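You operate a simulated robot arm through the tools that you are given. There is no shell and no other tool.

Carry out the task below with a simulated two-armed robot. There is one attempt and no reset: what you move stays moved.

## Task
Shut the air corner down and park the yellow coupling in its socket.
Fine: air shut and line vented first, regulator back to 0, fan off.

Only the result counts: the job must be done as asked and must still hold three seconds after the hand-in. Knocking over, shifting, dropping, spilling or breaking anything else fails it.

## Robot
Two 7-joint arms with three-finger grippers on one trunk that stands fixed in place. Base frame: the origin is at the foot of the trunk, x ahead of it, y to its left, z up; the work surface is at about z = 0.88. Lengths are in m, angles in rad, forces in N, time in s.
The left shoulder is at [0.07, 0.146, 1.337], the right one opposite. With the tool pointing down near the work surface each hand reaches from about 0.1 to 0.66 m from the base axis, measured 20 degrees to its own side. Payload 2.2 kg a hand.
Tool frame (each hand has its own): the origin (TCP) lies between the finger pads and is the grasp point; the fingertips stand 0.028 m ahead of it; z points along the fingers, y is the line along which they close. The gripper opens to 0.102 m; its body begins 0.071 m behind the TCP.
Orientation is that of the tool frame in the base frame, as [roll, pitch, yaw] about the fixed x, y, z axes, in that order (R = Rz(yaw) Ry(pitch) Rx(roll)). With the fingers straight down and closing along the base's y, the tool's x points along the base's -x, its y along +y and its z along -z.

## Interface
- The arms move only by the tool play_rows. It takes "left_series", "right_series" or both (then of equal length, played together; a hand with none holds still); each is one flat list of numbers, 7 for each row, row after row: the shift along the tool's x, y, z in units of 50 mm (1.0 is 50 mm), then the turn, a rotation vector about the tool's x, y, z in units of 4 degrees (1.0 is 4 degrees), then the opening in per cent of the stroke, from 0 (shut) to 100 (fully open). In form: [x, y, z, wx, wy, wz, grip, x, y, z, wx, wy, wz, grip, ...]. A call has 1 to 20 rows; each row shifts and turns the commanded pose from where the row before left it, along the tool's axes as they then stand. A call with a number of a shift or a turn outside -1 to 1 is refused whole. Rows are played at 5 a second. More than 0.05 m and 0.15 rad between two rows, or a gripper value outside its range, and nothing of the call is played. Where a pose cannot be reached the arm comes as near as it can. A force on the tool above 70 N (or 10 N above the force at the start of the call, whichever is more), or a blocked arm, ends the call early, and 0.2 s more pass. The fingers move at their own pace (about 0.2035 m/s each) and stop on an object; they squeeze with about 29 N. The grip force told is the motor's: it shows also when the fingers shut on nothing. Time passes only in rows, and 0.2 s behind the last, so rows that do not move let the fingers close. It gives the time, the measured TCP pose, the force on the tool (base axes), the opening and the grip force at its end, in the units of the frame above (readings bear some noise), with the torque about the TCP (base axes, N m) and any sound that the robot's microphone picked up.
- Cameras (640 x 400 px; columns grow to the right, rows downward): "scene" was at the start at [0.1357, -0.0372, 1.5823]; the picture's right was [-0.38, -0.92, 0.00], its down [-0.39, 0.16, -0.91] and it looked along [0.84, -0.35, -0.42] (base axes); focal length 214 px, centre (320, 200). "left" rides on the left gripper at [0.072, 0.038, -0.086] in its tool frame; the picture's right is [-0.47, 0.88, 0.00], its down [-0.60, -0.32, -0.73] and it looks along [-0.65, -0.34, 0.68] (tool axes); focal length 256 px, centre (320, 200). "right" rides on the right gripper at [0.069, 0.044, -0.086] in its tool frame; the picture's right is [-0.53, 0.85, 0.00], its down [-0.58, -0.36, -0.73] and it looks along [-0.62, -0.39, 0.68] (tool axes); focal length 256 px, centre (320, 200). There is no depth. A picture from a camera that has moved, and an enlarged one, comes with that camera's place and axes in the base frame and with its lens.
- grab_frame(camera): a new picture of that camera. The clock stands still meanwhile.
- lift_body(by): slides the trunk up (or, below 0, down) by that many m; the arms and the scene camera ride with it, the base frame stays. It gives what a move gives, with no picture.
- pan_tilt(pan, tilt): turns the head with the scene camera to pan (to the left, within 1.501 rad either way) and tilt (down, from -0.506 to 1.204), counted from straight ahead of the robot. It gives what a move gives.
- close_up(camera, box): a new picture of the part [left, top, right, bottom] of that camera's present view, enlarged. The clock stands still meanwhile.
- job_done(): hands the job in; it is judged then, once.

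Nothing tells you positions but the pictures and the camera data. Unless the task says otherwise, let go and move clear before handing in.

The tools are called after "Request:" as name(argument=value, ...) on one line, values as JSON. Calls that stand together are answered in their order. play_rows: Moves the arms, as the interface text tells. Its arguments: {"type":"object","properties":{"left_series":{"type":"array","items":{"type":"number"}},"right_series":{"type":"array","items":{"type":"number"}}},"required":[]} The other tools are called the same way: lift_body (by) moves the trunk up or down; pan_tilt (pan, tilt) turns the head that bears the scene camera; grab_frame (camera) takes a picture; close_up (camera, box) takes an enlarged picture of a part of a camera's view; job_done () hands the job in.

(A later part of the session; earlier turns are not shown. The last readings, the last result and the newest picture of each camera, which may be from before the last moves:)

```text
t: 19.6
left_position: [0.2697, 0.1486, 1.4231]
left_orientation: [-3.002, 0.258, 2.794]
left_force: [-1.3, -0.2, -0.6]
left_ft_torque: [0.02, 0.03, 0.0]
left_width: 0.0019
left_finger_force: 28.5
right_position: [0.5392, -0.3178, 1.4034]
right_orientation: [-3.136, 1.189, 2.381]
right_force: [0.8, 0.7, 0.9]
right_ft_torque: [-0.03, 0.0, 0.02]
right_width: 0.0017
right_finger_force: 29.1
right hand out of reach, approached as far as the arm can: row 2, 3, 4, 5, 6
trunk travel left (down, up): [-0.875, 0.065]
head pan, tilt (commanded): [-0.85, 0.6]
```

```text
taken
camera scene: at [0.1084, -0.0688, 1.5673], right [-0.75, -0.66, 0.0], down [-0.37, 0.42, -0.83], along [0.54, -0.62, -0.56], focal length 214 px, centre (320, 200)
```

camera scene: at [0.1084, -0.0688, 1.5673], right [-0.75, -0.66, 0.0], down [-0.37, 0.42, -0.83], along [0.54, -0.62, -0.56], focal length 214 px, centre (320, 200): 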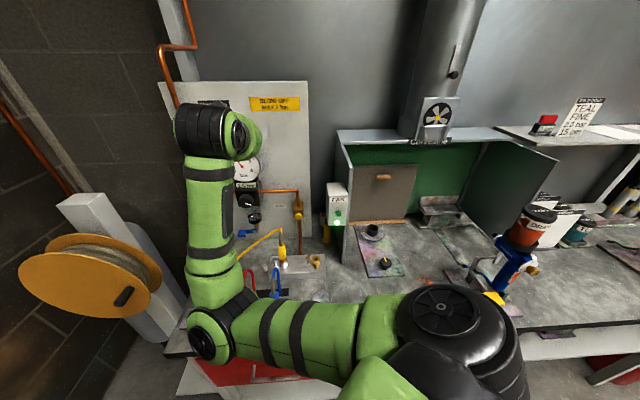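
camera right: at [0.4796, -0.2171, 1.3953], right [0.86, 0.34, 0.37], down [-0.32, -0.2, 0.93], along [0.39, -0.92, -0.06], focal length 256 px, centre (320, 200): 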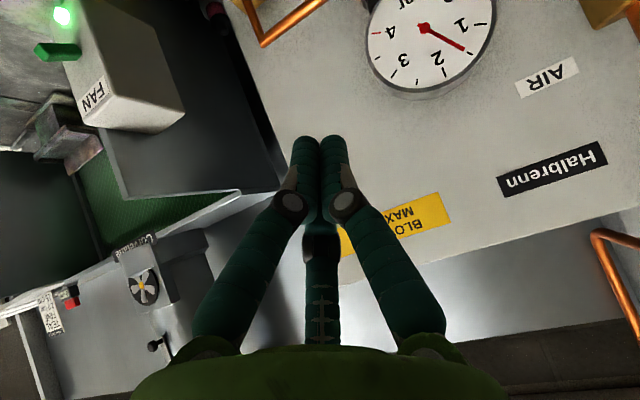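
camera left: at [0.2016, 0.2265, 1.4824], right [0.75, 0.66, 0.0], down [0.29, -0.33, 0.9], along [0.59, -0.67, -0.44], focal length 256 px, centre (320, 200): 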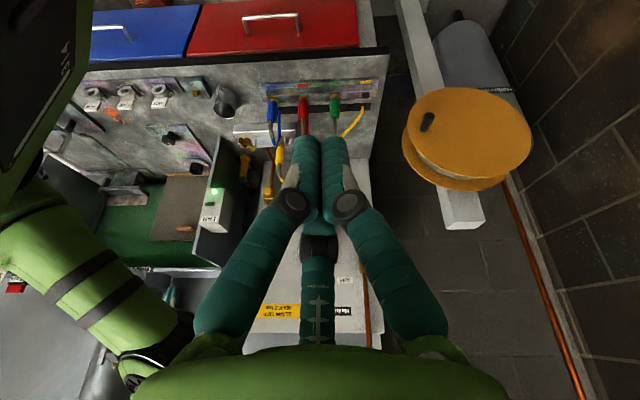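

Request:
play_rows(right_series=[0, 0.5, 0, 0, 0, 0, 0, 0, 0.5, 0, 0, 0, 0, 0, 0, 0.5, 0, 0, 0, 0, 0])

Request:
grab_frame(camera="scene")

```text
t: 20.4
left_position: [0.2701, 0.15, 1.4231]
left_orientation: [-3.0, 0.257, 2.795]
left_force: [0.1, 0.3, 0.0]
left_ft_torque: [0.0, 0.01, -0.01]
left_width: 0.002
left_finger_force: 29.4
right_position: [0.5448, -0.3164, 1.4182]
right_orientation: [-3.134, 1.187, 2.381]
right_force: [0.8, 0.7, 0.2]
right_ft_torque: [-0.01, 0.01, 0.01]
right_width: 0.002
right_finger_force: 29.3
right hand out of reach, approached as far as the arm can: row 1, 2, 3
trunk travel left (down, up): [-0.875, 0.065]
head pan, tilt (commanded): [-0.85, 0.6]
```

```text
taken
camera scene: at [0.1088, -0.0686, 1.5673], right [-0.75, -0.66, 0.0], down [-0.37, 0.42, -0.83], along [0.54, -0.62, -0.56], focal length 214 px, centre (320, 200)
```

scene: 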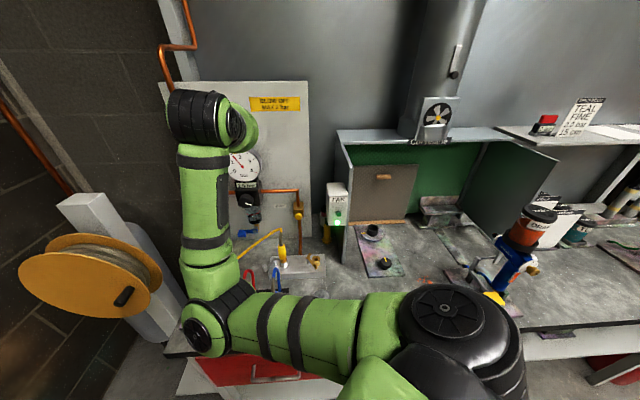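

The right arm's inward-elbow posture is at a joint limit. I'll back out to the hand-down posture and choose a different way to point the hand.

Request:
play_rows(right_series=[0, 0, 0, 0, 1, 0, 0, 0, 0, 0, 0, 1, 0, 0, 0, 0, 0, 0, 1, 0, 0, 0, 0, 0, 0, 1, 0, 0, 0, 0, 0, 0, 1, 0, 0, 0, 0, 0, 0, 1, 0, 0, 0, 0, 0, 0, 1, 0, 0, 0, 0, 0, 0, 1, 0, 0, 0, 0, 0, 0, 1, 0, 0, 0, 0, 0, 0, 1, 0, 0, 0, 0, 0, 0, 1, 0, 0, 0, 0, 0, 0, 1, 0, 0, 0, 0, 0, 0, 1, 0, 0, 0, 0, 0, 0, 1, 0, 0, 0, 0, 0, 0, 1, 0, 0, 0, 0, 0, 0, 1, 0, 0, 0, 0, 0, 0, 1, 0, 0])

Request:
grab_frame(camera="scene")

```text
t: 23.9
left_position: [0.2692, 0.1498, 1.4231]
left_orientation: [-3.001, 0.256, 2.796]
left_force: [-0.2, -0.4, 0.8]
left_ft_torque: [0.02, 0.02, 0.0]
left_width: 0.0019
left_finger_force: 29.0
right_position: [0.5034, -0.3274, 1.3983]
right_orientation: [3.14, 0.002, 2.374]
right_force: [-0.3, 0.6, -0.1]
right_ft_torque: [0.0, 0.02, -0.03]
right_width: 0.0018
right_finger_force: 29.2
right hand out of reach, approached as far as the arm can: row 13, 14, 15, 16, 17
trunk travel left (down, up): [-0.875, 0.065]
head pan, tilt (commanded): [-0.85, 0.6]
```

```text
taken
camera scene: at [0.1088, -0.0696, 1.5672], right [-0.75, -0.66, 0.0], down [-0.37, 0.43, -0.82], along [0.54, -0.62, -0.57], focal length 214 px, centre (320, 200)
```

scene: 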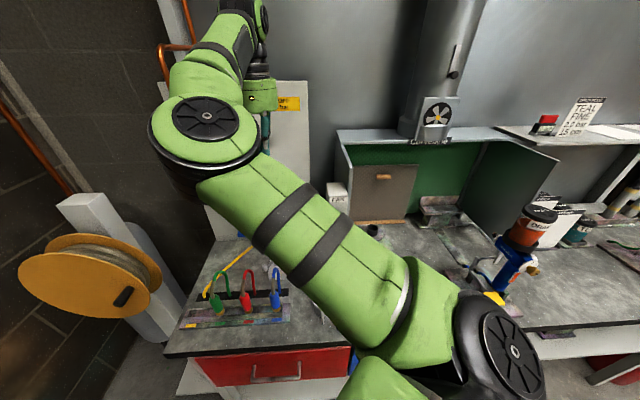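

Request:
play_rows(right_series=[0, 0.7, 0, 0, 0, -1, 0, 0, 0.7, 0, 0, 0, -1, 0, 0, 0.7, 0, 0, 0, -1, 0, 0, 0.7, 0, 0, 0, 0, 0])

Request:
grab_frame(camera="scene")

```text
t: 24.9
left_position: [0.2697, 0.149, 1.4229]
left_orientation: [-2.999, 0.256, 2.795]
left_force: [1.6, 0.0, -0.7]
left_ft_torque: [0.03, 0.01, -0.02]
left_width: 0.002
left_finger_force: 28.5
right_position: [0.5388, -0.2579, 1.3792]
right_orientation: [-3.141, 0.002, 2.584]
right_force: [-0.3, -0.6, 0.4]
right_ft_torque: [-0.03, 0.0, -0.03]
right_width: 0.0023
right_finger_force: 29.1
right hand out of reach, approached as far as the arm can: row 1, 2, 3, 4
trunk travel left (down, up): [-0.875, 0.065]
head pan, tilt (commanded): [-0.85, 0.6]
```

```text
taken
camera scene: at [0.109, -0.0688, 1.5673], right [-0.75, -0.66, 0.0], down [-0.37, 0.42, -0.82], along [0.54, -0.62, -0.57], focal length 214 px, centre (320, 200)
```

scene: 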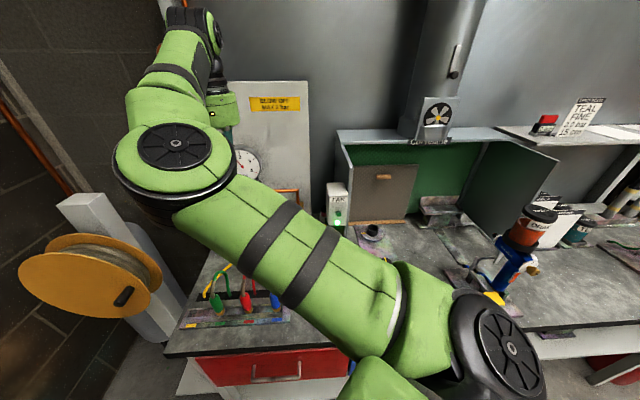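

The binding limit looks like the hand's roll joint (last joint near ±175°). I'll roll the hand the other way by about 167°, which also puts its camera on top when it points at the panel.

Request:
play_rows(right_series=[0, 0, 0, 0, 0, -1, 0, 0, 0, 0, 0, 0, -1, 0, 0, 0, 0, 0, 0, -1, 0, 0, 0, 0, 0, 0, -1, 0, 0, 0, 0, 0, 0, -1, 0, 0, 0, 0, 0, 0, -1, 0, 0, 0, 0, 0, 0, -1, 0, 0, 0, 0, 0, 0, -1, 0, 0, 0, 0, 0, 0, -1, 0, 0, 0, 0, 0, 0, -1, 0, 0, 0, 0, 0, 0, -1, 0, 0, 0, 0, 0, 0, -1, 0, 0, 0, 0, 0, 0, -1, 0, 0, 0, 0, 0, 0, -1, 0, 0, 0, 0, 0, 0, -1, 0, 0, 0, 0, 0, 0, -1, 0, 0, 0, 0, 0, 0, -1, 0, 0, 0, 0, 0, 0, -1, 0, 0, 0, 0, 0, 0, -1, 0, 0, 0, 0, 0, 0, -1, 0])

Request:
play_rows(right_series=[0, 0, 0, 0, 0, -1, 0, 0, 0, 0, 0, 0, -1, 0, 0, 0, 0, 0, 0, -1, 0, 0, 0, 0, 0, 0, -1, 0, 0, 0, 0, 0, 0, -1, 0, 0, 0, 0, 0, 0, -1, 0, 0, 0, 0, 0, 0, -1, 0, 0, 0, 0, 0, 0, -1, 0, 0, 0, 0, 0, 0, -1, 0, 0, 0, 0, 0, 0, -1, 0, 0, 0, 0, 0, 0, -1, 0, 0, 0, 0, 0, 0, -1, 0, 0, 0, 0, 0, 0, -1, 0, 0, 0, 0, 0, 0, -1, 0, 0, 0, 0, 0, 0, -1, 0, 0, 0, 0, 0, 0, -1, 0, 0, 0, 0, 0, 0, -1, 0, 0, 0, 0, 0, 0, -1, 0, 0, 0, 0, 0, 0, -1, 0, 0, 0, 0, 0, 0, -1, 0])

Request:
grab_frame(camera="scene")

Request:
grab_frame(camera="right")

```text
t: 29.1
left_position: [0.2693, 0.1491, 1.4228]
left_orientation: [-3.002, 0.257, 2.797]
left_force: [0.1, -0.4, -0.3]
left_ft_torque: [-0.01, -0.03, 0.01]
left_width: 0.0022
left_finger_force: 28.5
right_position: [0.5384, -0.2571, 1.3763]
right_orientation: [3.141, -0.001, -2.304]
right_force: [-0.4, -0.1, -0.4]
right_ft_torque: [0.04, -0.01, 0.0]
right_width: 0.0021
right_finger_force: 29.8
trunk travel left (down, up): [-0.875, 0.065]
head pan, tilt (commanded): [-0.85, 0.6]
```

```text
t: 33.4
left_position: [0.2688, 0.1507, 1.4228]
left_orientation: [-3.001, 0.258, 2.794]
left_force: [0.4, -0.5, 0.1]
left_ft_torque: [0.02, -0.02, 0.01]
left_width: 0.0023
left_finger_force: 29.2
right_position: [0.5388, -0.2578, 1.3771]
right_orientation: [-3.142, -0.003, -0.905]
right_force: [0.1, -0.5, -0.3]
right_ft_torque: [-0.01, 0.02, -0.01]
right_width: 0.0021
right_finger_force: 29.0
trunk travel left (down, up): [-0.875, 0.065]
head pan, tilt (commanded): [-0.85, 0.6]
```

```text
taken
camera scene: at [0.1088, -0.0686, 1.5673], right [-0.75, -0.66, 0.0], down [-0.37, 0.42, -0.83], along [0.54, -0.62, -0.56], focal length 214 px, centre (320, 200)
```

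scene: 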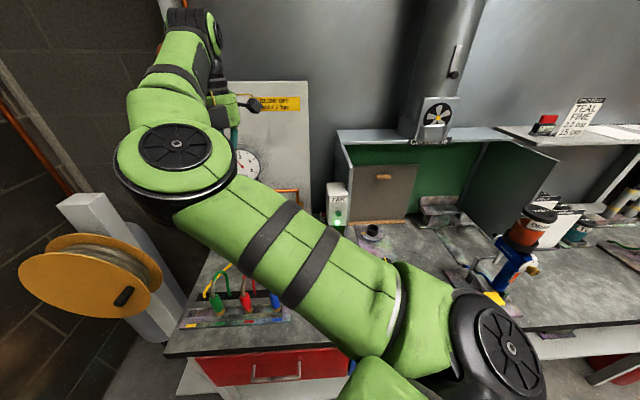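

```text
taken
camera right: at [0.5468, -0.3399, 1.4635], right [-0.99, -0.1, 0.0], down [-0.07, 0.68, 0.73], along [-0.07, 0.73, -0.68], focal length 256 px, centre (320, 200)
```

right: 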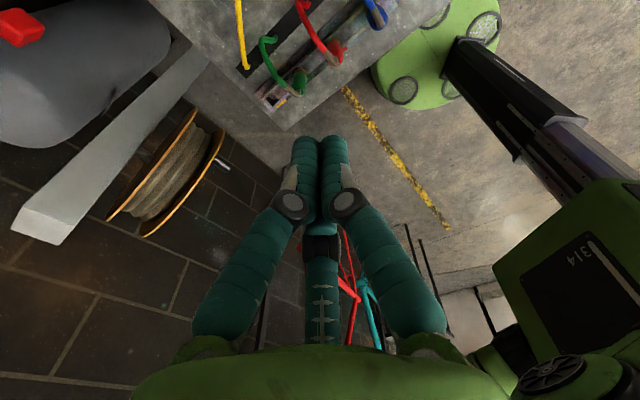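

Request:
play_rows(right_series=[0, -0.2, 0.3, 0, 1, 0, 0, 0, -0.2, 0.3, 0, 1, 0, 0, 0, -0.2, 0.3, 0, 1, 0, 0, 0, -0.2, 0.3, 0, 1, 0, 0, 0, -0.2, 0.3, 0, 1, 0, 0, 0, -0.2, 0.3, 0, 1, 0, 0, 0, -0.2, 0.3, 0, 1, 0, 0])

Request:
grab_frame(camera="scene")

```text
t: 35.0
left_position: [0.2703, 0.1499, 1.4231]
left_orientation: [-3.001, 0.256, 2.795]
left_force: [-0.2, -0.3, -0.8]
left_ft_torque: [0.02, 0.02, -0.02]
left_width: 0.0023
left_finger_force: 29.3
right_position: [0.6116, -0.2657, 1.273]
right_orientation: [-3.14, -0.491, -0.908]
right_force: [0.3, -0.8, -0.5]
right_ft_torque: [-0.01, 0.04, 0.02]
right_width: 0.0018
right_finger_force: 28.5
right hand out of reach, approached as far as the arm can: row 1, 2
trunk travel left (down, up): [-0.875, 0.065]
head pan, tilt (commanded): [-0.85, 0.6]
```

```text
taken
camera scene: at [0.1094, -0.0686, 1.5673], right [-0.75, -0.66, 0.0], down [-0.37, 0.42, -0.82], along [0.54, -0.62, -0.57], focal length 214 px, centre (320, 200)
```

scene: 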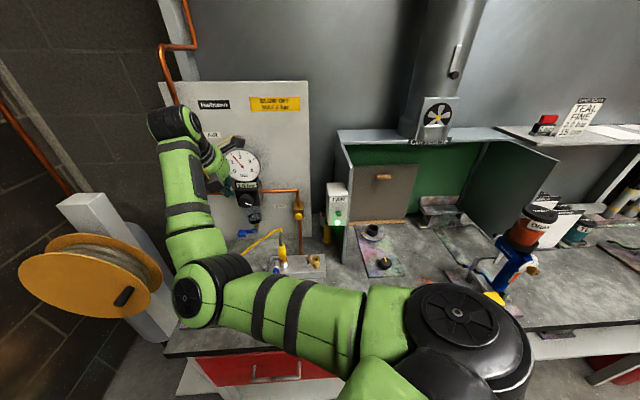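

Request:
play_rows(right_series=[0, -0.25, 0.15, 0, 1, 0, 0, 0, -0.25, 0.15, 0, 1, 0, 0, 0, -0.25, 0.15, 0, 1, 0, 0, 0, -0.25, 0.15, 0, 1, 0, 0])

Request:
grab_frame(camera="scene")

Request:
grab_frame(camera="right")

```text
t: 36.0
left_position: [0.2703, 0.1497, 1.4234]
left_orientation: [-3.0, 0.256, 2.796]
left_force: [-0.2, 0.2, -0.4]
left_ft_torque: [-0.02, 0.01, -0.03]
left_width: 0.0021
left_finger_force: 28.1
right_position: [0.6598, -0.2485, 1.2458]
right_orientation: [-3.141, -0.771, -0.908]
right_force: [0.2, 0.7, -0.5]
right_ft_torque: [0.03, 0.01, -0.02]
right_width: 0.0021
right_finger_force: 28.6
trunk travel left (down, up): [-0.875, 0.065]
head pan, tilt (commanded): [-0.85, 0.6]
```

```text
taken
camera scene: at [0.1092, -0.0682, 1.5673], right [-0.75, -0.66, 0.0], down [-0.37, 0.42, -0.83], along [0.54, -0.62, -0.56], focal length 214 px, centre (320, 200)
```

scene: 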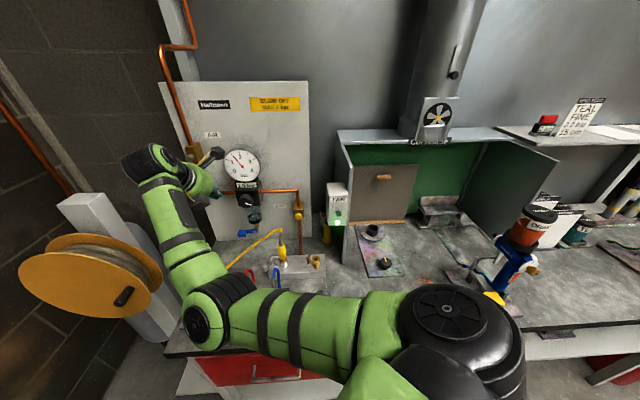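

```text
taken
camera right: at [0.6192, -0.2684, 1.3574], right [-0.9, -0.22, -0.37], down [-0.28, 0.95, 0.12], along [0.33, 0.22, -0.92], focal length 256 px, centre (320, 200)
```

right: 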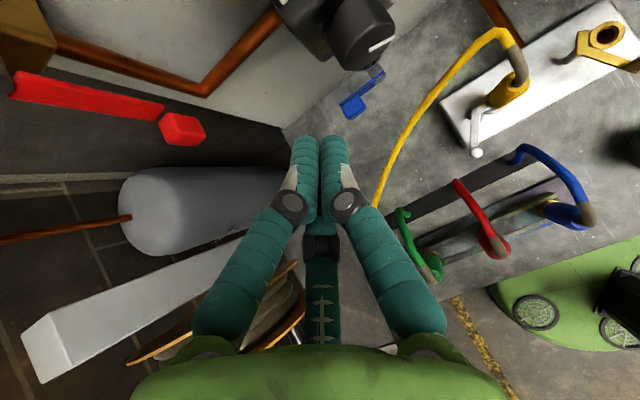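

Request:
play_rows(right_series=[0, -0.25, 0.1, 0, 1, 0, 0, 0, -0.25, 0.1, 0, 1, 0, 0, 0, -0.25, 0.1, 0, 1, 0, 0, 0, -0.25, 0.1, 0, 1, 0, 0])

Request:
grab_frame(camera="scene")

Request:
grab_frame(camera="right")

```text
t: 37.0
left_position: [0.2699, 0.1489, 1.4235]
left_orientation: [-2.999, 0.257, 2.793]
left_force: [-0.4, -0.6, -0.3]
left_ft_torque: [-0.02, 0.04, 0.01]
left_width: 0.0021
left_finger_force: 29.0
right_position: [0.7088, -0.2293, 1.2345]
right_orientation: [-3.141, -1.049, -0.909]
right_force: [0.4, 0.3, -0.1]
right_ft_torque: [0.0, 0.02, -0.01]
right_width: 0.0021
right_finger_force: 28.4
trunk travel left (down, up): [-0.875, 0.065]
head pan, tilt (commanded): [-0.85, 0.6]
```

```text
taken
camera scene: at [0.1093, -0.0683, 1.5673], right [-0.75, -0.66, 0.0], down [-0.37, 0.42, -0.83], along [0.54, -0.62, -0.56], focal length 214 px, centre (320, 200)
```

scene: 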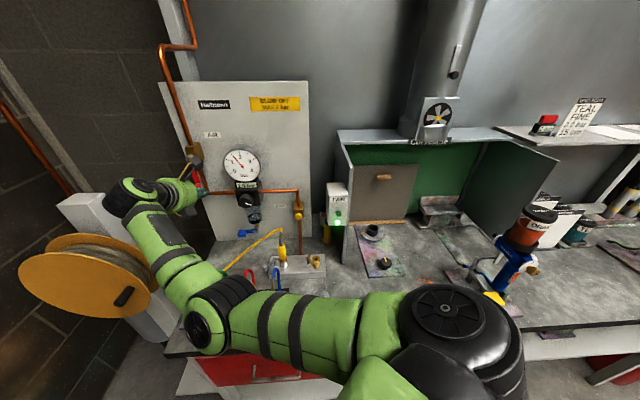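

```text
taken
camera right: at [0.6501, -0.2261, 1.338], right [-0.83, -0.31, -0.46], down [-0.28, 0.95, -0.14], along [0.48, 0.02, -0.88], focal length 256 px, centre (320, 200)
```

right: 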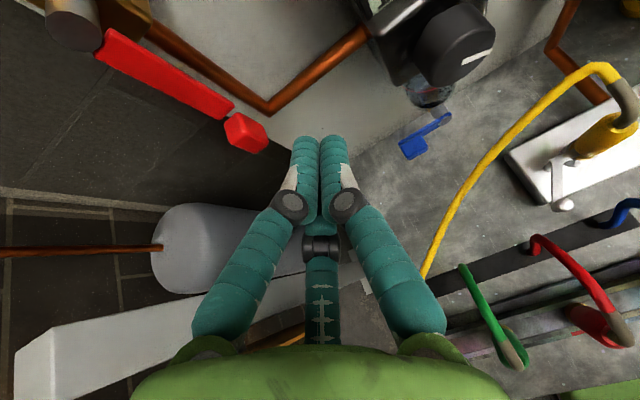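

The fingers are now just right of the red lever. I'll move in to the lever's depth, keeping to its right side.

Request:
play_rows(right_series=[0.22, -0.087, 0.683, 0, 0, 0, 0, 0.22, -0.087, 0.683, 0, 0, 0, 0])

Request:
grab_frame(camera="right")

Request:
close_up(camera="scene", box=[90, 120, 290, 250])

```text
t: 37.5
left_position: [0.2715, 0.1475, 1.4237]
left_orientation: [-3.001, 0.256, 2.795]
left_force: [1.1, -1.0, -0.3]
left_ft_torque: [0.04, 0.01, 0.02]
left_width: 0.0023
left_finger_force: 28.7
right_position: [0.7609, -0.2811, 1.2193]
right_orientation: [-3.135, -1.045, -0.914]
right_force: [-0.8, -0.8, -0.3]
right_ft_torque: [-0.05, 0.0, 0.03]
right_width: 0.002
right_finger_force: 29.3
trunk travel left (down, up): [-0.875, 0.065]
head pan, tilt (commanded): [-0.85, 0.6]
```

```text
taken
camera right: at [0.7026, -0.2777, 1.3224], right [-0.83, -0.31, -0.46], down [-0.28, 0.95, -0.13], along [0.48, 0.02, -0.88], focal length 256 px, centre (320, 200)
```

right: 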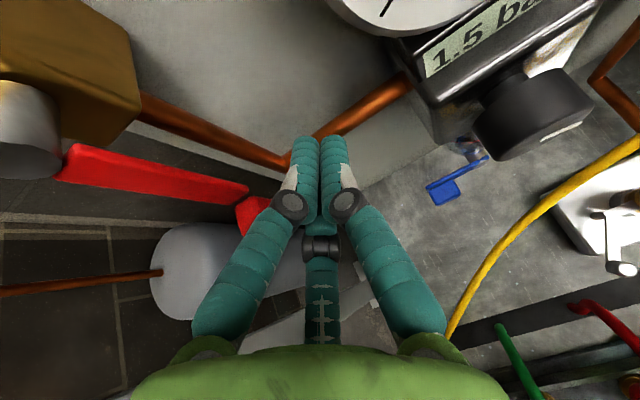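

```text
3.08 times, centred on (190, 185) of scene
camera zoom: at [0.1104, -0.0716, 1.5669], right [-0.75, -0.66, 0.0], down [-0.37, 0.43, -0.82], along [0.54, -0.62, -0.57], focal length 660 px, centre (720, 246)
```

zoom: 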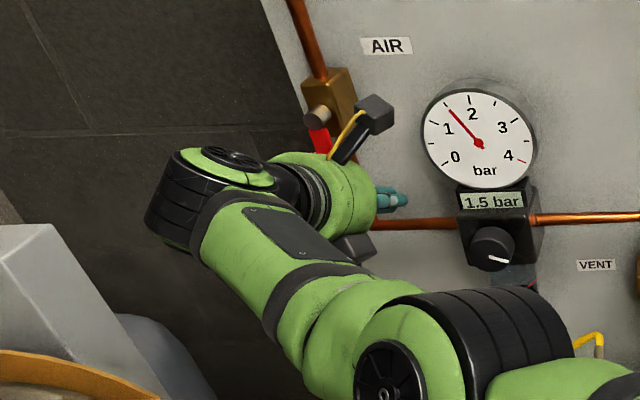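

Request:
play_rows(right_series=[-0.018, -0.298, -0.032, 0, 0, 0, 0, -0.018, -0.298, -0.032, 0, 0, 0, 0, -0.018, -0.298, -0.032, 0, 0, 0, 0])

Request:
grab_frame(camera="right")

```text
t: 38.4
left_position: [0.2696, 0.1491, 1.422]
left_orientation: [-3.001, 0.258, 2.794]
left_force: [-1.1, 0.7, 0.9]
left_ft_torque: [0.01, -0.03, -0.02]
left_width: 0.002
left_finger_force: 29.1
right_position: [0.7575, -0.2737, 1.2177]
right_orientation: [-3.139, -1.05, -0.91]
right_force: [0.2, -0.5, 0.3]
right_ft_torque: [-0.01, -0.01, -0.01]
right_width: 0.0022
right_finger_force: 29.2
right hand out of reach, approached as far as the arm can: row 1, 2, 3
trunk travel left (down, up): [-0.875, 0.065]
head pan, tilt (commanded): [-0.85, 0.6]
```

```text
taken
camera right: at [0.6987, -0.2699, 1.3212], right [-0.83, -0.31, -0.46], down [-0.28, 0.95, -0.14], along [0.48, 0.02, -0.88], focal length 256 px, centre (320, 200)
```

right: 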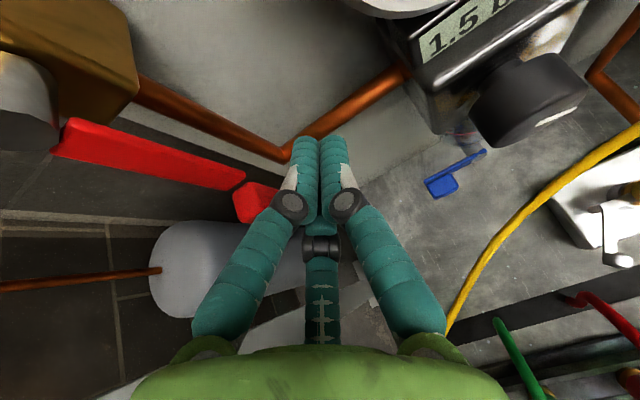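

The arm reached a limit with this yaw before touching the lever. I'll turn the hand's yaw toward straight ahead to gain reach.

Request:
play_rows(right_series=[0, 0, 0, 0.866, 0, -0.5, 0, 0, 0, 0, 0.866, 0, -0.5, 0, 0, 0, 0, 0.866, 0, -0.5, 0, 0, 0, 0, 0.866, 0, -0.5, 0, 0, 0, 0, 0.866, 0, -0.5, 0])

Request:
grab_frame(camera="right")

Request:
grab_frame(camera="scene")

```text
t: 39.5
left_position: [0.2689, 0.1495, 1.422]
left_orientation: [-3.002, 0.257, 2.796]
left_force: [-0.2, -0.1, -0.3]
left_ft_torque: [-0.02, -0.03, -0.01]
left_width: 0.0021
left_finger_force: 29.1
right_position: [0.7565, -0.274, 1.218]
right_orientation: [3.139, -1.051, -0.556]
right_force: [0.4, -1.3, -0.4]
right_ft_torque: [0.02, -0.01, -0.01]
right_width: 0.0021
right_finger_force: 29.1
trunk travel left (down, up): [-0.875, 0.065]
head pan, tilt (commanded): [-0.85, 0.6]
```

```text
taken
camera right: at [0.6992, -0.2907, 1.3206], right [-0.67, -0.58, -0.46], down [-0.59, 0.8, -0.14], along [0.45, 0.18, -0.88], focal length 256 px, centre (320, 200)
```

right: 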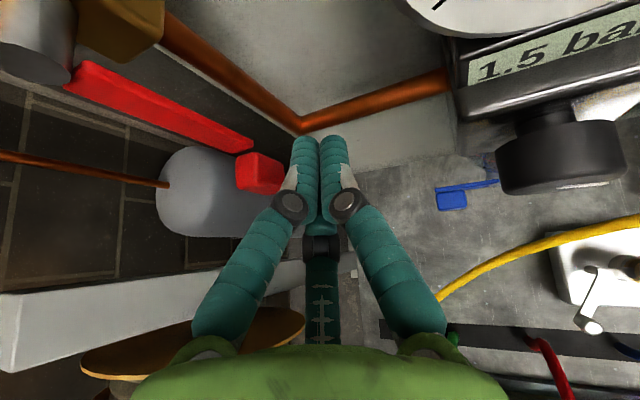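

```text
taken
camera scene: at [0.1085, -0.0688, 1.5673], right [-0.75, -0.66, 0.0], down [-0.37, 0.42, -0.83], along [0.54, -0.62, -0.56], focal length 214 px, centre (320, 200)
```

scene: 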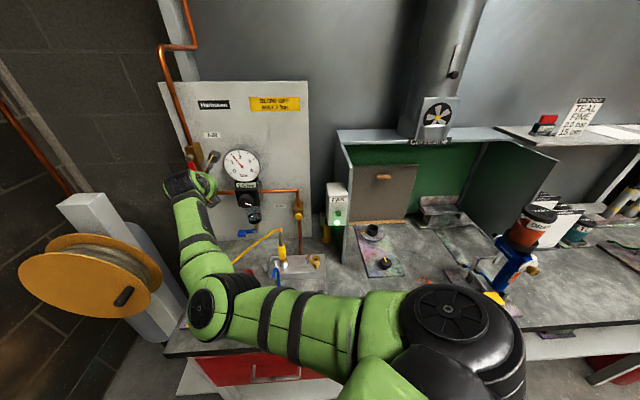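

Request:
play_rows(right_series=[0.034, -0.292, 0.059, 0, 0, 0, 0, 0.034, -0.292, 0.059, 0, 0, 0, 0])

Request:
grab_frame(camera="right")

```text
t: 40.1
left_position: [0.2661, 0.1447, 1.4246]
left_orientation: [-3.004, 0.257, 2.793]
left_force: [0.4, -1.0, 0.5]
left_ft_torque: [0.08, -0.03, 0.02]
left_width: 0.0021
left_finger_force: 29.0
right_position: [0.7749, -0.2589, 1.2157]
right_orientation: [-3.141, -1.046, -0.565]
right_force: [-11.2, -5.3, -1.1]
right_ft_torque: [-0.04, 0.13, -0.17]
right_width: 0.0023
right_finger_force: 28.9
trunk travel left (down, up): [-0.875, 0.065]
head pan, tilt (commanded): [-0.85, 0.6]
```

```text
taken
camera right: at [0.718, -0.2751, 1.3191], right [-0.68, -0.57, -0.46], down [-0.58, 0.8, -0.13], along [0.45, 0.18, -0.88], focal length 256 px, centre (320, 200)
```

right: 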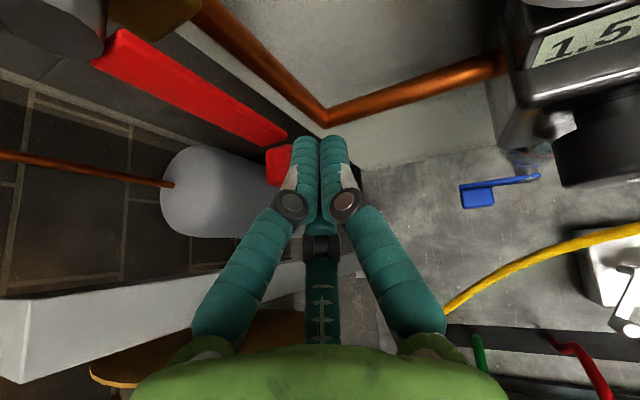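

Request:
play_rows(right_series=[0.034, -0.292, 0.059, 0, 0, 0, 0])

Request:
grab_frame(camera="right")

Request:
close_up(camera="scene", box=[130, 120, 290, 220])

```text
t: 40.5
left_position: [0.2584, 0.1385, 1.4267]
left_orientation: [-3.012, 0.262, 2.792]
left_force: [-0.6, -0.6, 0.7]
left_ft_torque: [0.03, 0.02, 0.01]
left_width: 0.0021
left_finger_force: 28.8
right_position: [0.7765, -0.2569, 1.2161]
right_orientation: [-3.134, -1.037, -0.584]
right_force: [-37.7, -19.6, -8.8]
right_ft_torque: [-0.34, 0.19, -0.72]
right_width: 0.0021
right_finger_force: 29.1
trunk travel left (down, up): [-0.875, 0.065]
head pan, tilt (commanded): [-0.85, 0.6]
```

```text
taken
camera right: at [0.7197, -0.274, 1.3195], right [-0.69, -0.56, -0.46], down [-0.58, 0.81, -0.12], along [0.44, 0.18, -0.88], focal length 256 px, centre (320, 200)
```

right: 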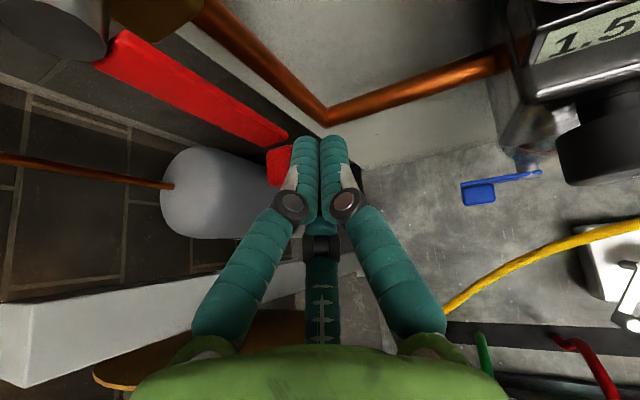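

```text
4.00 times, centred on (210, 170) of scene
camera zoom: at [0.0963, -0.0807, 1.5674], right [-0.75, -0.66, -0.01], down [-0.37, 0.43, -0.82], along [0.55, -0.62, -0.57], focal length 858 px, centre (760, 320)
```

zoom: 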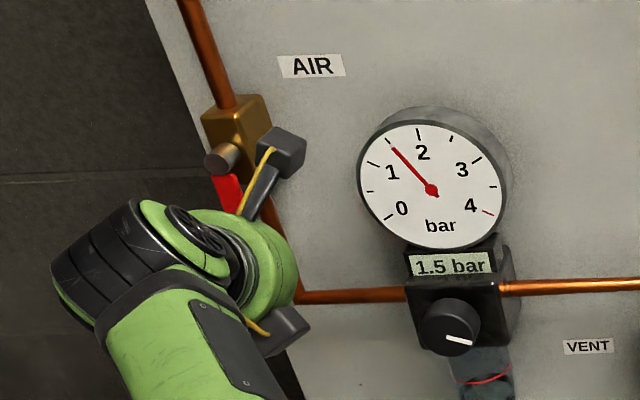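

The lever is against a hard stop in that direction, so it must close the other way, toward the gauge. I'll back off, pull out, and come round to the lever's left side.

Request:
play_rows(right_series=[-0.067, 0.578, -0.117, 0, 0, 0, 0, -0.067, 0.3, -0.117, 0, 0, 0, 0, -0.435, -0.205, -0.76, 0, 0, 0, 0, -0.435, -0.205, -0.76, 0, 0, 0, 0])

Request:
grab_frame(camera="right")

Request:
close_up(camera="scene", box=[130, 100, 290, 220])

```text
t: 41.5
left_position: [0.2709, 0.1525, 1.4227]
left_orientation: [-2.996, 0.256, 2.794]
left_force: [0.4, -0.9, 0.0]
left_ft_torque: [-0.05, 0.01, 0.0]
left_width: 0.0024
left_finger_force: 29.3
right_position: [0.6929, -0.2252, 1.2279]
right_orientation: [3.141, -1.068, -0.585]
right_force: [0.0, 1.1, -1.2]
right_ft_torque: [-0.03, 0.03, -0.02]
right_width: 0.0018
right_finger_force: 29.2
trunk travel left (down, up): [-0.875, 0.065]
head pan, tilt (commanded): [-0.85, 0.6]
```

```text
taken
camera right: at [0.634, -0.2385, 1.3296], right [-0.68, -0.56, -0.47], down [-0.56, 0.81, -0.15], along [0.47, 0.16, -0.87], focal length 256 px, centre (320, 200)
```

right: 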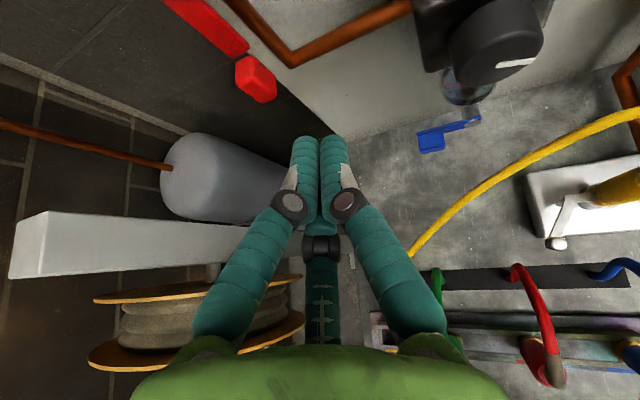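

```text
3.33 times, centred on (210, 160) of scene
camera zoom: at [0.1098, -0.0653, 1.5674], right [-0.75, -0.66, 0.0], down [-0.37, 0.42, -0.83], along [0.54, -0.62, -0.56], focal length 715 px, centre (687, 333)
```

zoom: 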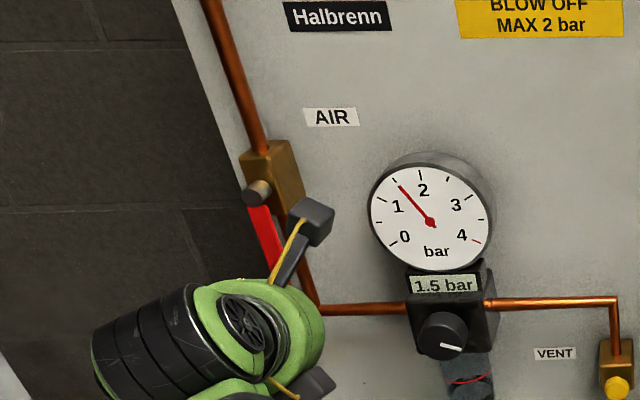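

Request:
play_rows(right_series=[0, 0, 0, 0.82, 0, -0.45, 0, 0, 0, 0, 0.82, 0, -0.45, 0, 0, 0, 0, 0.82, 0, -0.45, 0, 0, 0, 0, 0.82, 0, -0.45, 0, 0, 0, 0, 0, 1, 0, 0, 0, 0, 0, 0, 1, 0, 0, 0, 0, 0, 0, 1, 0, 0, 0, 0, 0, 0, 1, 0, 0])

Request:
grab_frame(camera="right")

Request:
grab_frame(camera="scene")

```text
t: 43.5
left_position: [0.2704, 0.1492, 1.4228]
left_orientation: [-3.0, 0.257, 2.793]
left_force: [-0.6, 0.0, -0.9]
left_ft_torque: [0.04, 0.0, -0.01]
left_width: 0.002
left_finger_force: 29.4
right_position: [0.691, -0.2493, 1.2379]
right_orientation: [2.951, -1.374, -0.166]
right_force: [0.1, -0.4, -0.1]
right_ft_torque: [0.02, 0.06, 0.01]
right_width: 0.002
right_finger_force: 29.4
trunk travel left (down, up): [-0.875, 0.065]
head pan, tilt (commanded): [-0.85, 0.6]
stopped in row 8 (right hand): the arm was blocked; the commanded pose is now the measured one
```

```text
taken
camera right: at [0.6117, -0.2639, 1.3244], right [-0.4, -0.77, -0.49], down [-0.66, 0.61, -0.44], along [0.64, 0.15, -0.75], focal length 256 px, centre (320, 200)
```

right: 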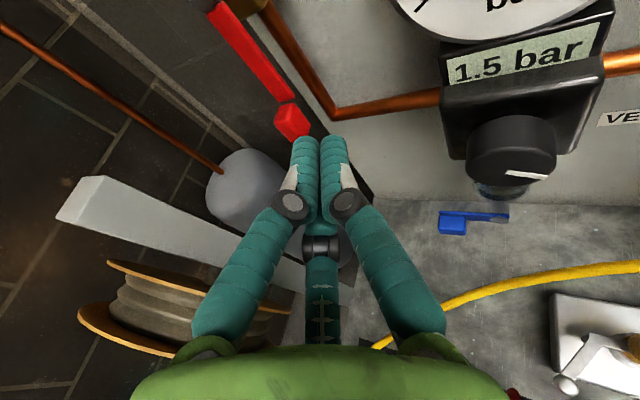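

```text
taken
camera scene: at [0.1088, -0.0686, 1.5673], right [-0.75, -0.66, 0.0], down [-0.37, 0.42, -0.83], along [0.54, -0.62, -0.56], focal length 214 px, centre (320, 200)
```

scene: 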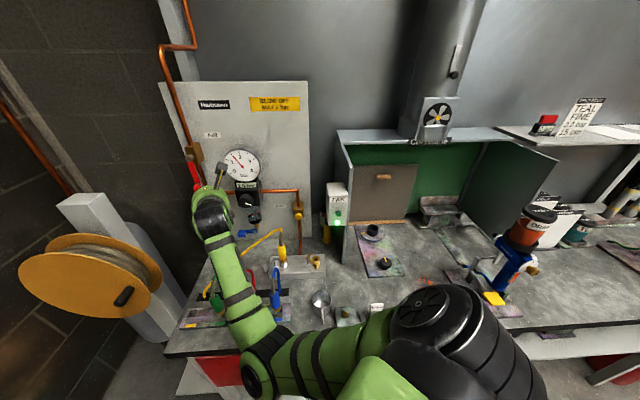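

The arm stopped as blocked in the last row with the elbow swung low. I'll check that nothing was touched.

Request:
close_up(camera="scene", box=[160, 220, 360, 400])

Request:
grab_frame(camera="left")

```text
2.22 times, centred on (260, 310) of scene
camera zoom: at [0.1088, -0.0686, 1.5673], right [-0.75, -0.66, 0.0], down [-0.37, 0.42, -0.83], along [0.54, -0.62, -0.56], focal length 477 px, centre (453, -44)
```

zoom: 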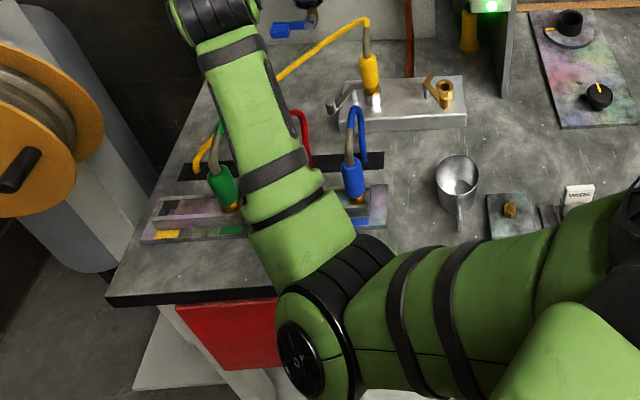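

```text
taken
camera left: at [0.2009, 0.2272, 1.4824], right [0.75, 0.66, 0.0], down [0.29, -0.33, 0.9], along [0.59, -0.67, -0.44], focal length 256 px, centre (320, 200)
```

left: 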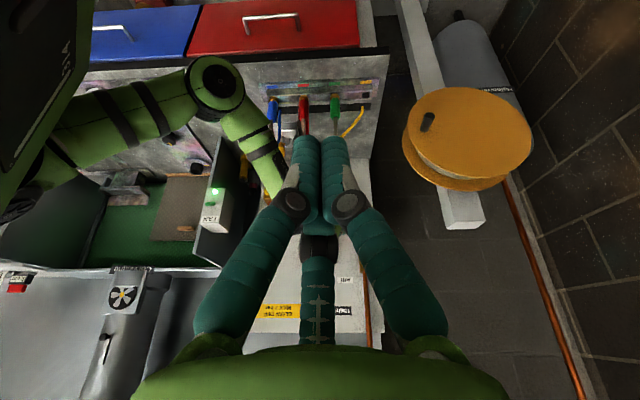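

Rack and couplings look untouched; the block was just a large elbow swing. Now I'll move to the lever's left side, still in front of its plane.

Request:
play_rows(right_series=[-0.05, -0.464, 0.337, 0, 0, 0, 0, -0.05, -0.464, 0.337, 0, 0, 0, 0, -0.05, -0.464, 0.337, 0, 0, 0, 0, -0.05, -0.464, 0.337, 0, 0, 0, 0])

Request:
grab_frame(camera="right")

Request:
grab_frame(camera="scene")

```text
t: 44.5
left_position: [0.2702, 0.1501, 1.422]
left_orientation: [-2.998, 0.257, 2.794]
left_force: [0.7, 0.9, 0.3]
left_ft_torque: [-0.01, 0.01, -0.01]
left_width: 0.0019
left_finger_force: 29.0
right_position: [0.7854, -0.181, 1.2107]
right_orientation: [2.978, -1.371, -0.19]
right_force: [-0.2, -0.3, 0.3]
right_ft_torque: [0.01, -0.03, -0.05]
right_width: 0.0019
right_finger_force: 29.1
trunk travel left (down, up): [-0.875, 0.065]
head pan, tilt (commanded): [-0.85, 0.6]
```

```text
taken
camera right: at [0.7048, -0.1959, 1.2954], right [-0.39, -0.77, -0.5], down [-0.66, 0.61, -0.43], along [0.64, 0.16, -0.75], focal length 256 px, centre (320, 200)
```

right: 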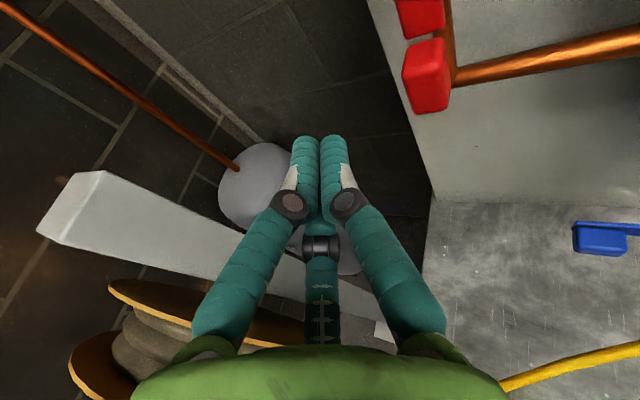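

```text
taken
camera scene: at [0.11, -0.0677, 1.5672], right [-0.75, -0.66, 0.0], down [-0.37, 0.42, -0.83], along [0.54, -0.62, -0.56], focal length 214 px, centre (320, 200)
```

scene: 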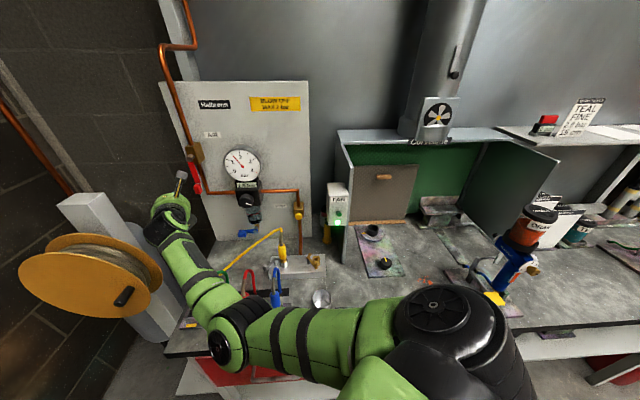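

Request:
play_rows(right_series=[0.083, 0.21, 0.447, 0, 0, 0, 0, 0.083, 0.21, 0.447, 0, 0, 0, 0])

Request:
grab_frame(camera="right")

```text
t: 45.1
left_position: [0.2698, 0.1486, 1.4229]
left_orientation: [-3.001, 0.257, 2.794]
left_force: [1.1, -0.7, -0.6]
left_ft_torque: [0.02, 0.04, -0.04]
left_width: 0.0021
left_finger_force: 29.1
right_position: [0.8215, -0.2181, 1.2092]
right_orientation: [2.985, -1.369, -0.195]
right_force: [-0.5, -0.3, -0.1]
right_ft_torque: [-0.01, -0.03, -0.02]
right_width: 0.0021
right_finger_force: 28.8
trunk travel left (down, up): [-0.875, 0.065]
head pan, tilt (commanded): [-0.85, 0.6]
```

```text
taken
camera right: at [0.7421, -0.2339, 1.295], right [-0.39, -0.77, -0.5], down [-0.66, 0.61, -0.43], along [0.64, 0.16, -0.75], focal length 256 px, centre (320, 200)
```

right: 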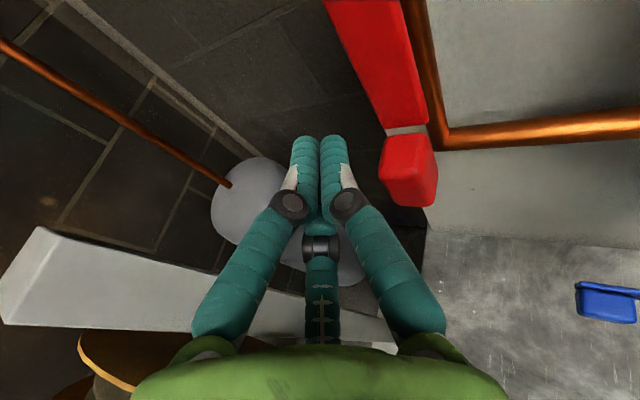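

Request:
play_rows(right_series=[-0.033, 0.272, -0.122, 0, 0, 0, 0, -0.139, 0.487, -0.204, 0, 0, 0, 0])

Request:
grab_frame(camera="right")

```text
t: 45.8
left_position: [0.269, 0.1498, 1.4238]
left_orientation: [-3.001, 0.26, 2.795]
left_force: [-0.8, -0.5, -0.3]
left_ft_torque: [-0.02, -0.01, 0.03]
left_width: 0.002
left_finger_force: 29.3
right_position: [0.7913, -0.2462, 1.2071]
right_orientation: [2.977, -1.373, -0.19]
right_force: [-1.5, 3.5, -0.5]
right_ft_torque: [0.02, 0.0, -0.04]
right_width: 0.0024
right_finger_force: 29.3
trunk travel left (down, up): [-0.875, 0.065]
head pan, tilt (commanded): [-0.85, 0.6]
```

```text
taken
camera right: at [0.7112, -0.2613, 1.2936], right [-0.39, -0.77, -0.5], down [-0.66, 0.61, -0.43], along [0.64, 0.16, -0.75], focal length 256 px, centre (320, 200)
```

right: 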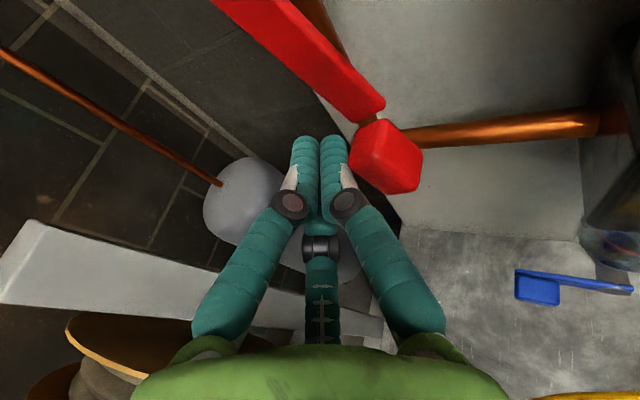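

The lever is turning this way with little force. I continue along its arc.

Request:
play_rows(right_series=[0, 0.245, -0.116, 0, 0, 0, 0, 0, 0.245, -0.116, 0, 0, 0, 0, 0.07, 0.23, -0.121, 0, 0, 0, 0, 0.07, 0.23, -0.121, 0, 0, 0, 0])

Request:
grab_frame(camera="right")

Request:
close_up(camera="scene", box=[130, 100, 290, 220])

```text
t: 46.8
left_position: [0.269, 0.1493, 1.4236]
left_orientation: [-3.001, 0.256, 2.795]
left_force: [0.4, 0.3, 0.4]
left_ft_torque: [0.01, 0.01, 0.03]
left_width: 0.0019
left_finger_force: 29.3
right_position: [0.7536, -0.2843, 1.2194]
right_orientation: [2.974, -1.372, -0.184]
right_force: [1.2, 1.6, -0.5]
right_ft_torque: [-0.03, 0.01, -0.03]
right_width: 0.002
right_finger_force: 28.9
trunk travel left (down, up): [-0.875, 0.065]
head pan, tilt (commanded): [-0.85, 0.6]
```

```text
taken
camera right: at [0.6731, -0.2994, 1.3063], right [-0.39, -0.77, -0.5], down [-0.66, 0.61, -0.43], along [0.64, 0.16, -0.75], focal length 256 px, centre (320, 200)
```

right: 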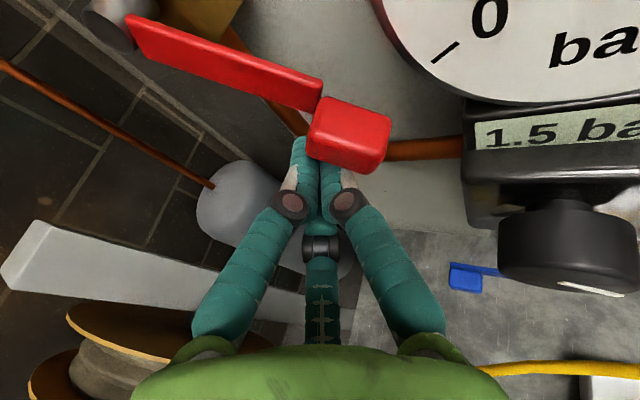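

```text
3.33 times, centred on (210, 160) of scene
camera zoom: at [0.1086, -0.0686, 1.5673], right [-0.75, -0.66, 0.0], down [-0.37, 0.42, -0.83], along [0.54, -0.62, -0.56], focal length 715 px, centre (687, 333)
```

zoom: 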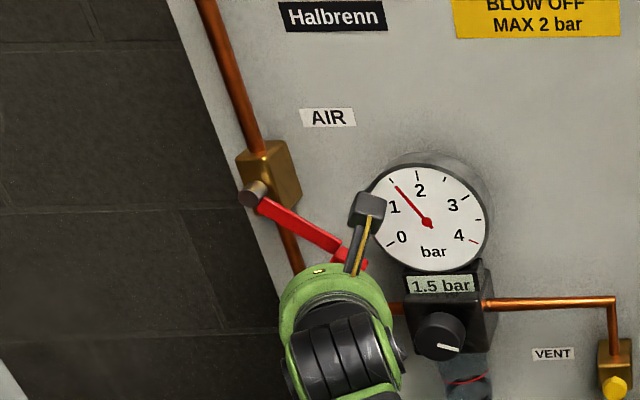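

Request:
play_rows(right_series=[0.294, 0.306, -0.198, 0, 0, 0, 0, 0.394, 0.22, -0.176, 0, 0, 0, 0])

Request:
grab_frame(camera="right")

Request:
close_up(camera="scene", box=[130, 100, 290, 220])

```text
t: 47.4
left_position: [0.2692, 0.1492, 1.4225]
left_orientation: [-3.002, 0.258, 2.791]
left_force: [-0.1, -0.3, 0.3]
left_ft_torque: [-0.02, -0.04, 0.0]
left_width: 0.0023
left_finger_force: 29.1
right_position: [0.7316, -0.3039, 1.2609]
right_orientation: [2.972, -1.372, -0.184]
right_force: [0.4, 0.3, -0.3]
right_ft_torque: [-0.01, 0.02, 0.01]
right_width: 0.0019
right_finger_force: 29.2
trunk travel left (down, up): [-0.875, 0.065]
head pan, tilt (commanded): [-0.85, 0.6]
```

```text
taken
camera right: at [0.6511, -0.3186, 1.3463], right [-0.39, -0.77, -0.5], down [-0.66, 0.61, -0.44], along [0.64, 0.15, -0.75], focal length 256 px, centre (320, 200)
```

right: 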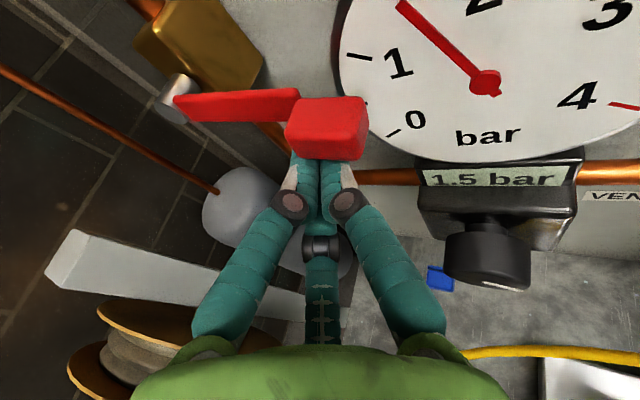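

```text
3.33 times, centred on (210, 160) of scene
camera zoom: at [0.1081, -0.0691, 1.5673], right [-0.75, -0.66, 0.0], down [-0.37, 0.42, -0.83], along [0.54, -0.62, -0.56], focal length 715 px, centre (687, 333)
```

zoom: 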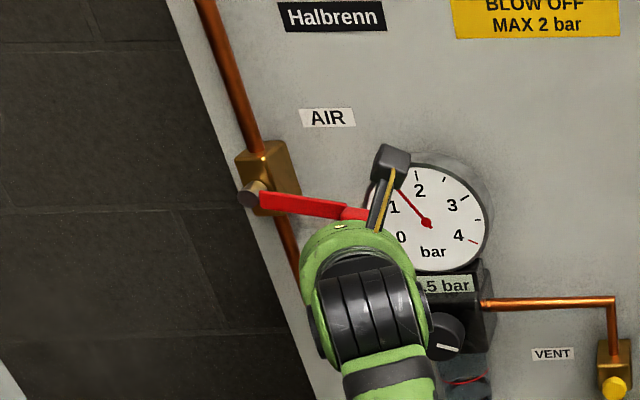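

Request:
play_rows(right_series=[0.207, 0.1, -0.086, 0, 0, 0, 0, 0.207, 0.1, -0.086, 0, 0, 0, 0])

Request:
close_up(camera="scene", box=[130, 100, 290, 220])

```text
t: 48.0
left_position: [0.2719, 0.15, 1.4218]
left_orientation: [-2.999, 0.257, 2.793]
left_force: [-0.1, 0.9, -0.1]
left_ft_torque: [-0.01, 0.01, 0.01]
left_width: 0.0021
left_finger_force: 29.0
right_position: [0.7288, -0.3084, 1.278]
right_orientation: [2.972, -1.362, -0.181]
right_force: [-1.8, 4.1, -8.9]
right_ft_torque: [-0.05, 0.02, 0.08]
right_width: 0.002
right_finger_force: 29.5
trunk travel left (down, up): [-0.875, 0.065]
head pan, tilt (commanded): [-0.85, 0.6]
```

```text
3.33 times, centred on (210, 160) of scene
camera zoom: at [0.1102, -0.0678, 1.567], right [-0.75, -0.66, 0.0], down [-0.37, 0.42, -0.82], along [0.54, -0.62, -0.57], focal length 715 px, centre (687, 333)
```

zoom: 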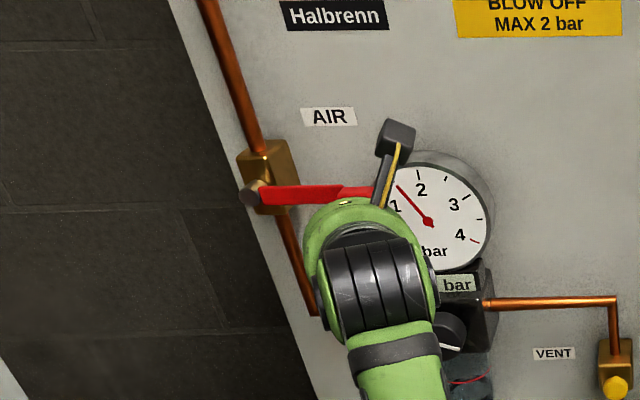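

Request:
play_rows(right_series=[0.12, 0.02, -0.03, 0, 0, 0, 0])

Request:
close_up(camera="scene", box=[130, 100, 290, 220])

```text
t: 48.4
left_position: [0.2709, 0.1516, 1.4208]
left_orientation: [-2.997, 0.256, 2.796]
left_force: [-0.1, 0.5, -0.2]
left_ft_torque: [-0.03, -0.01, 0.01]
left_width: 0.002
left_finger_force: 28.6
right_position: [0.7287, -0.309, 1.2778]
right_orientation: [2.977, -1.351, -0.184]
right_force: [-12.0, 10.2, -24.9]
right_ft_torque: [-0.2, 0.02, 0.02]
right_width: 0.002
right_finger_force: 29.0
trunk travel left (down, up): [-0.875, 0.065]
head pan, tilt (commanded): [-0.85, 0.6]
```

```text
3.33 times, centred on (210, 160) of scene
camera zoom: at [0.1101, -0.0669, 1.5668], right [-0.75, -0.66, 0.0], down [-0.37, 0.42, -0.83], along [0.54, -0.62, -0.56], focal length 715 px, centre (687, 333)
```

zoom: 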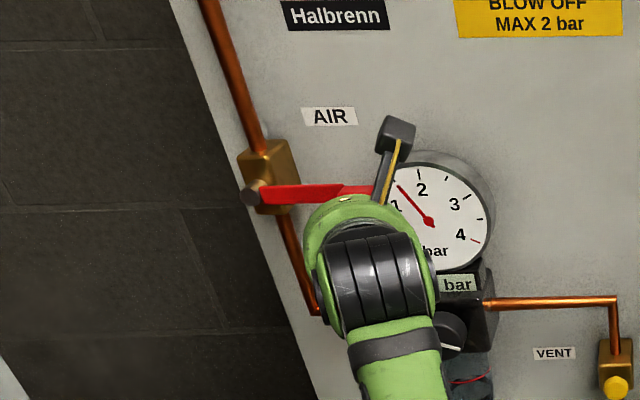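

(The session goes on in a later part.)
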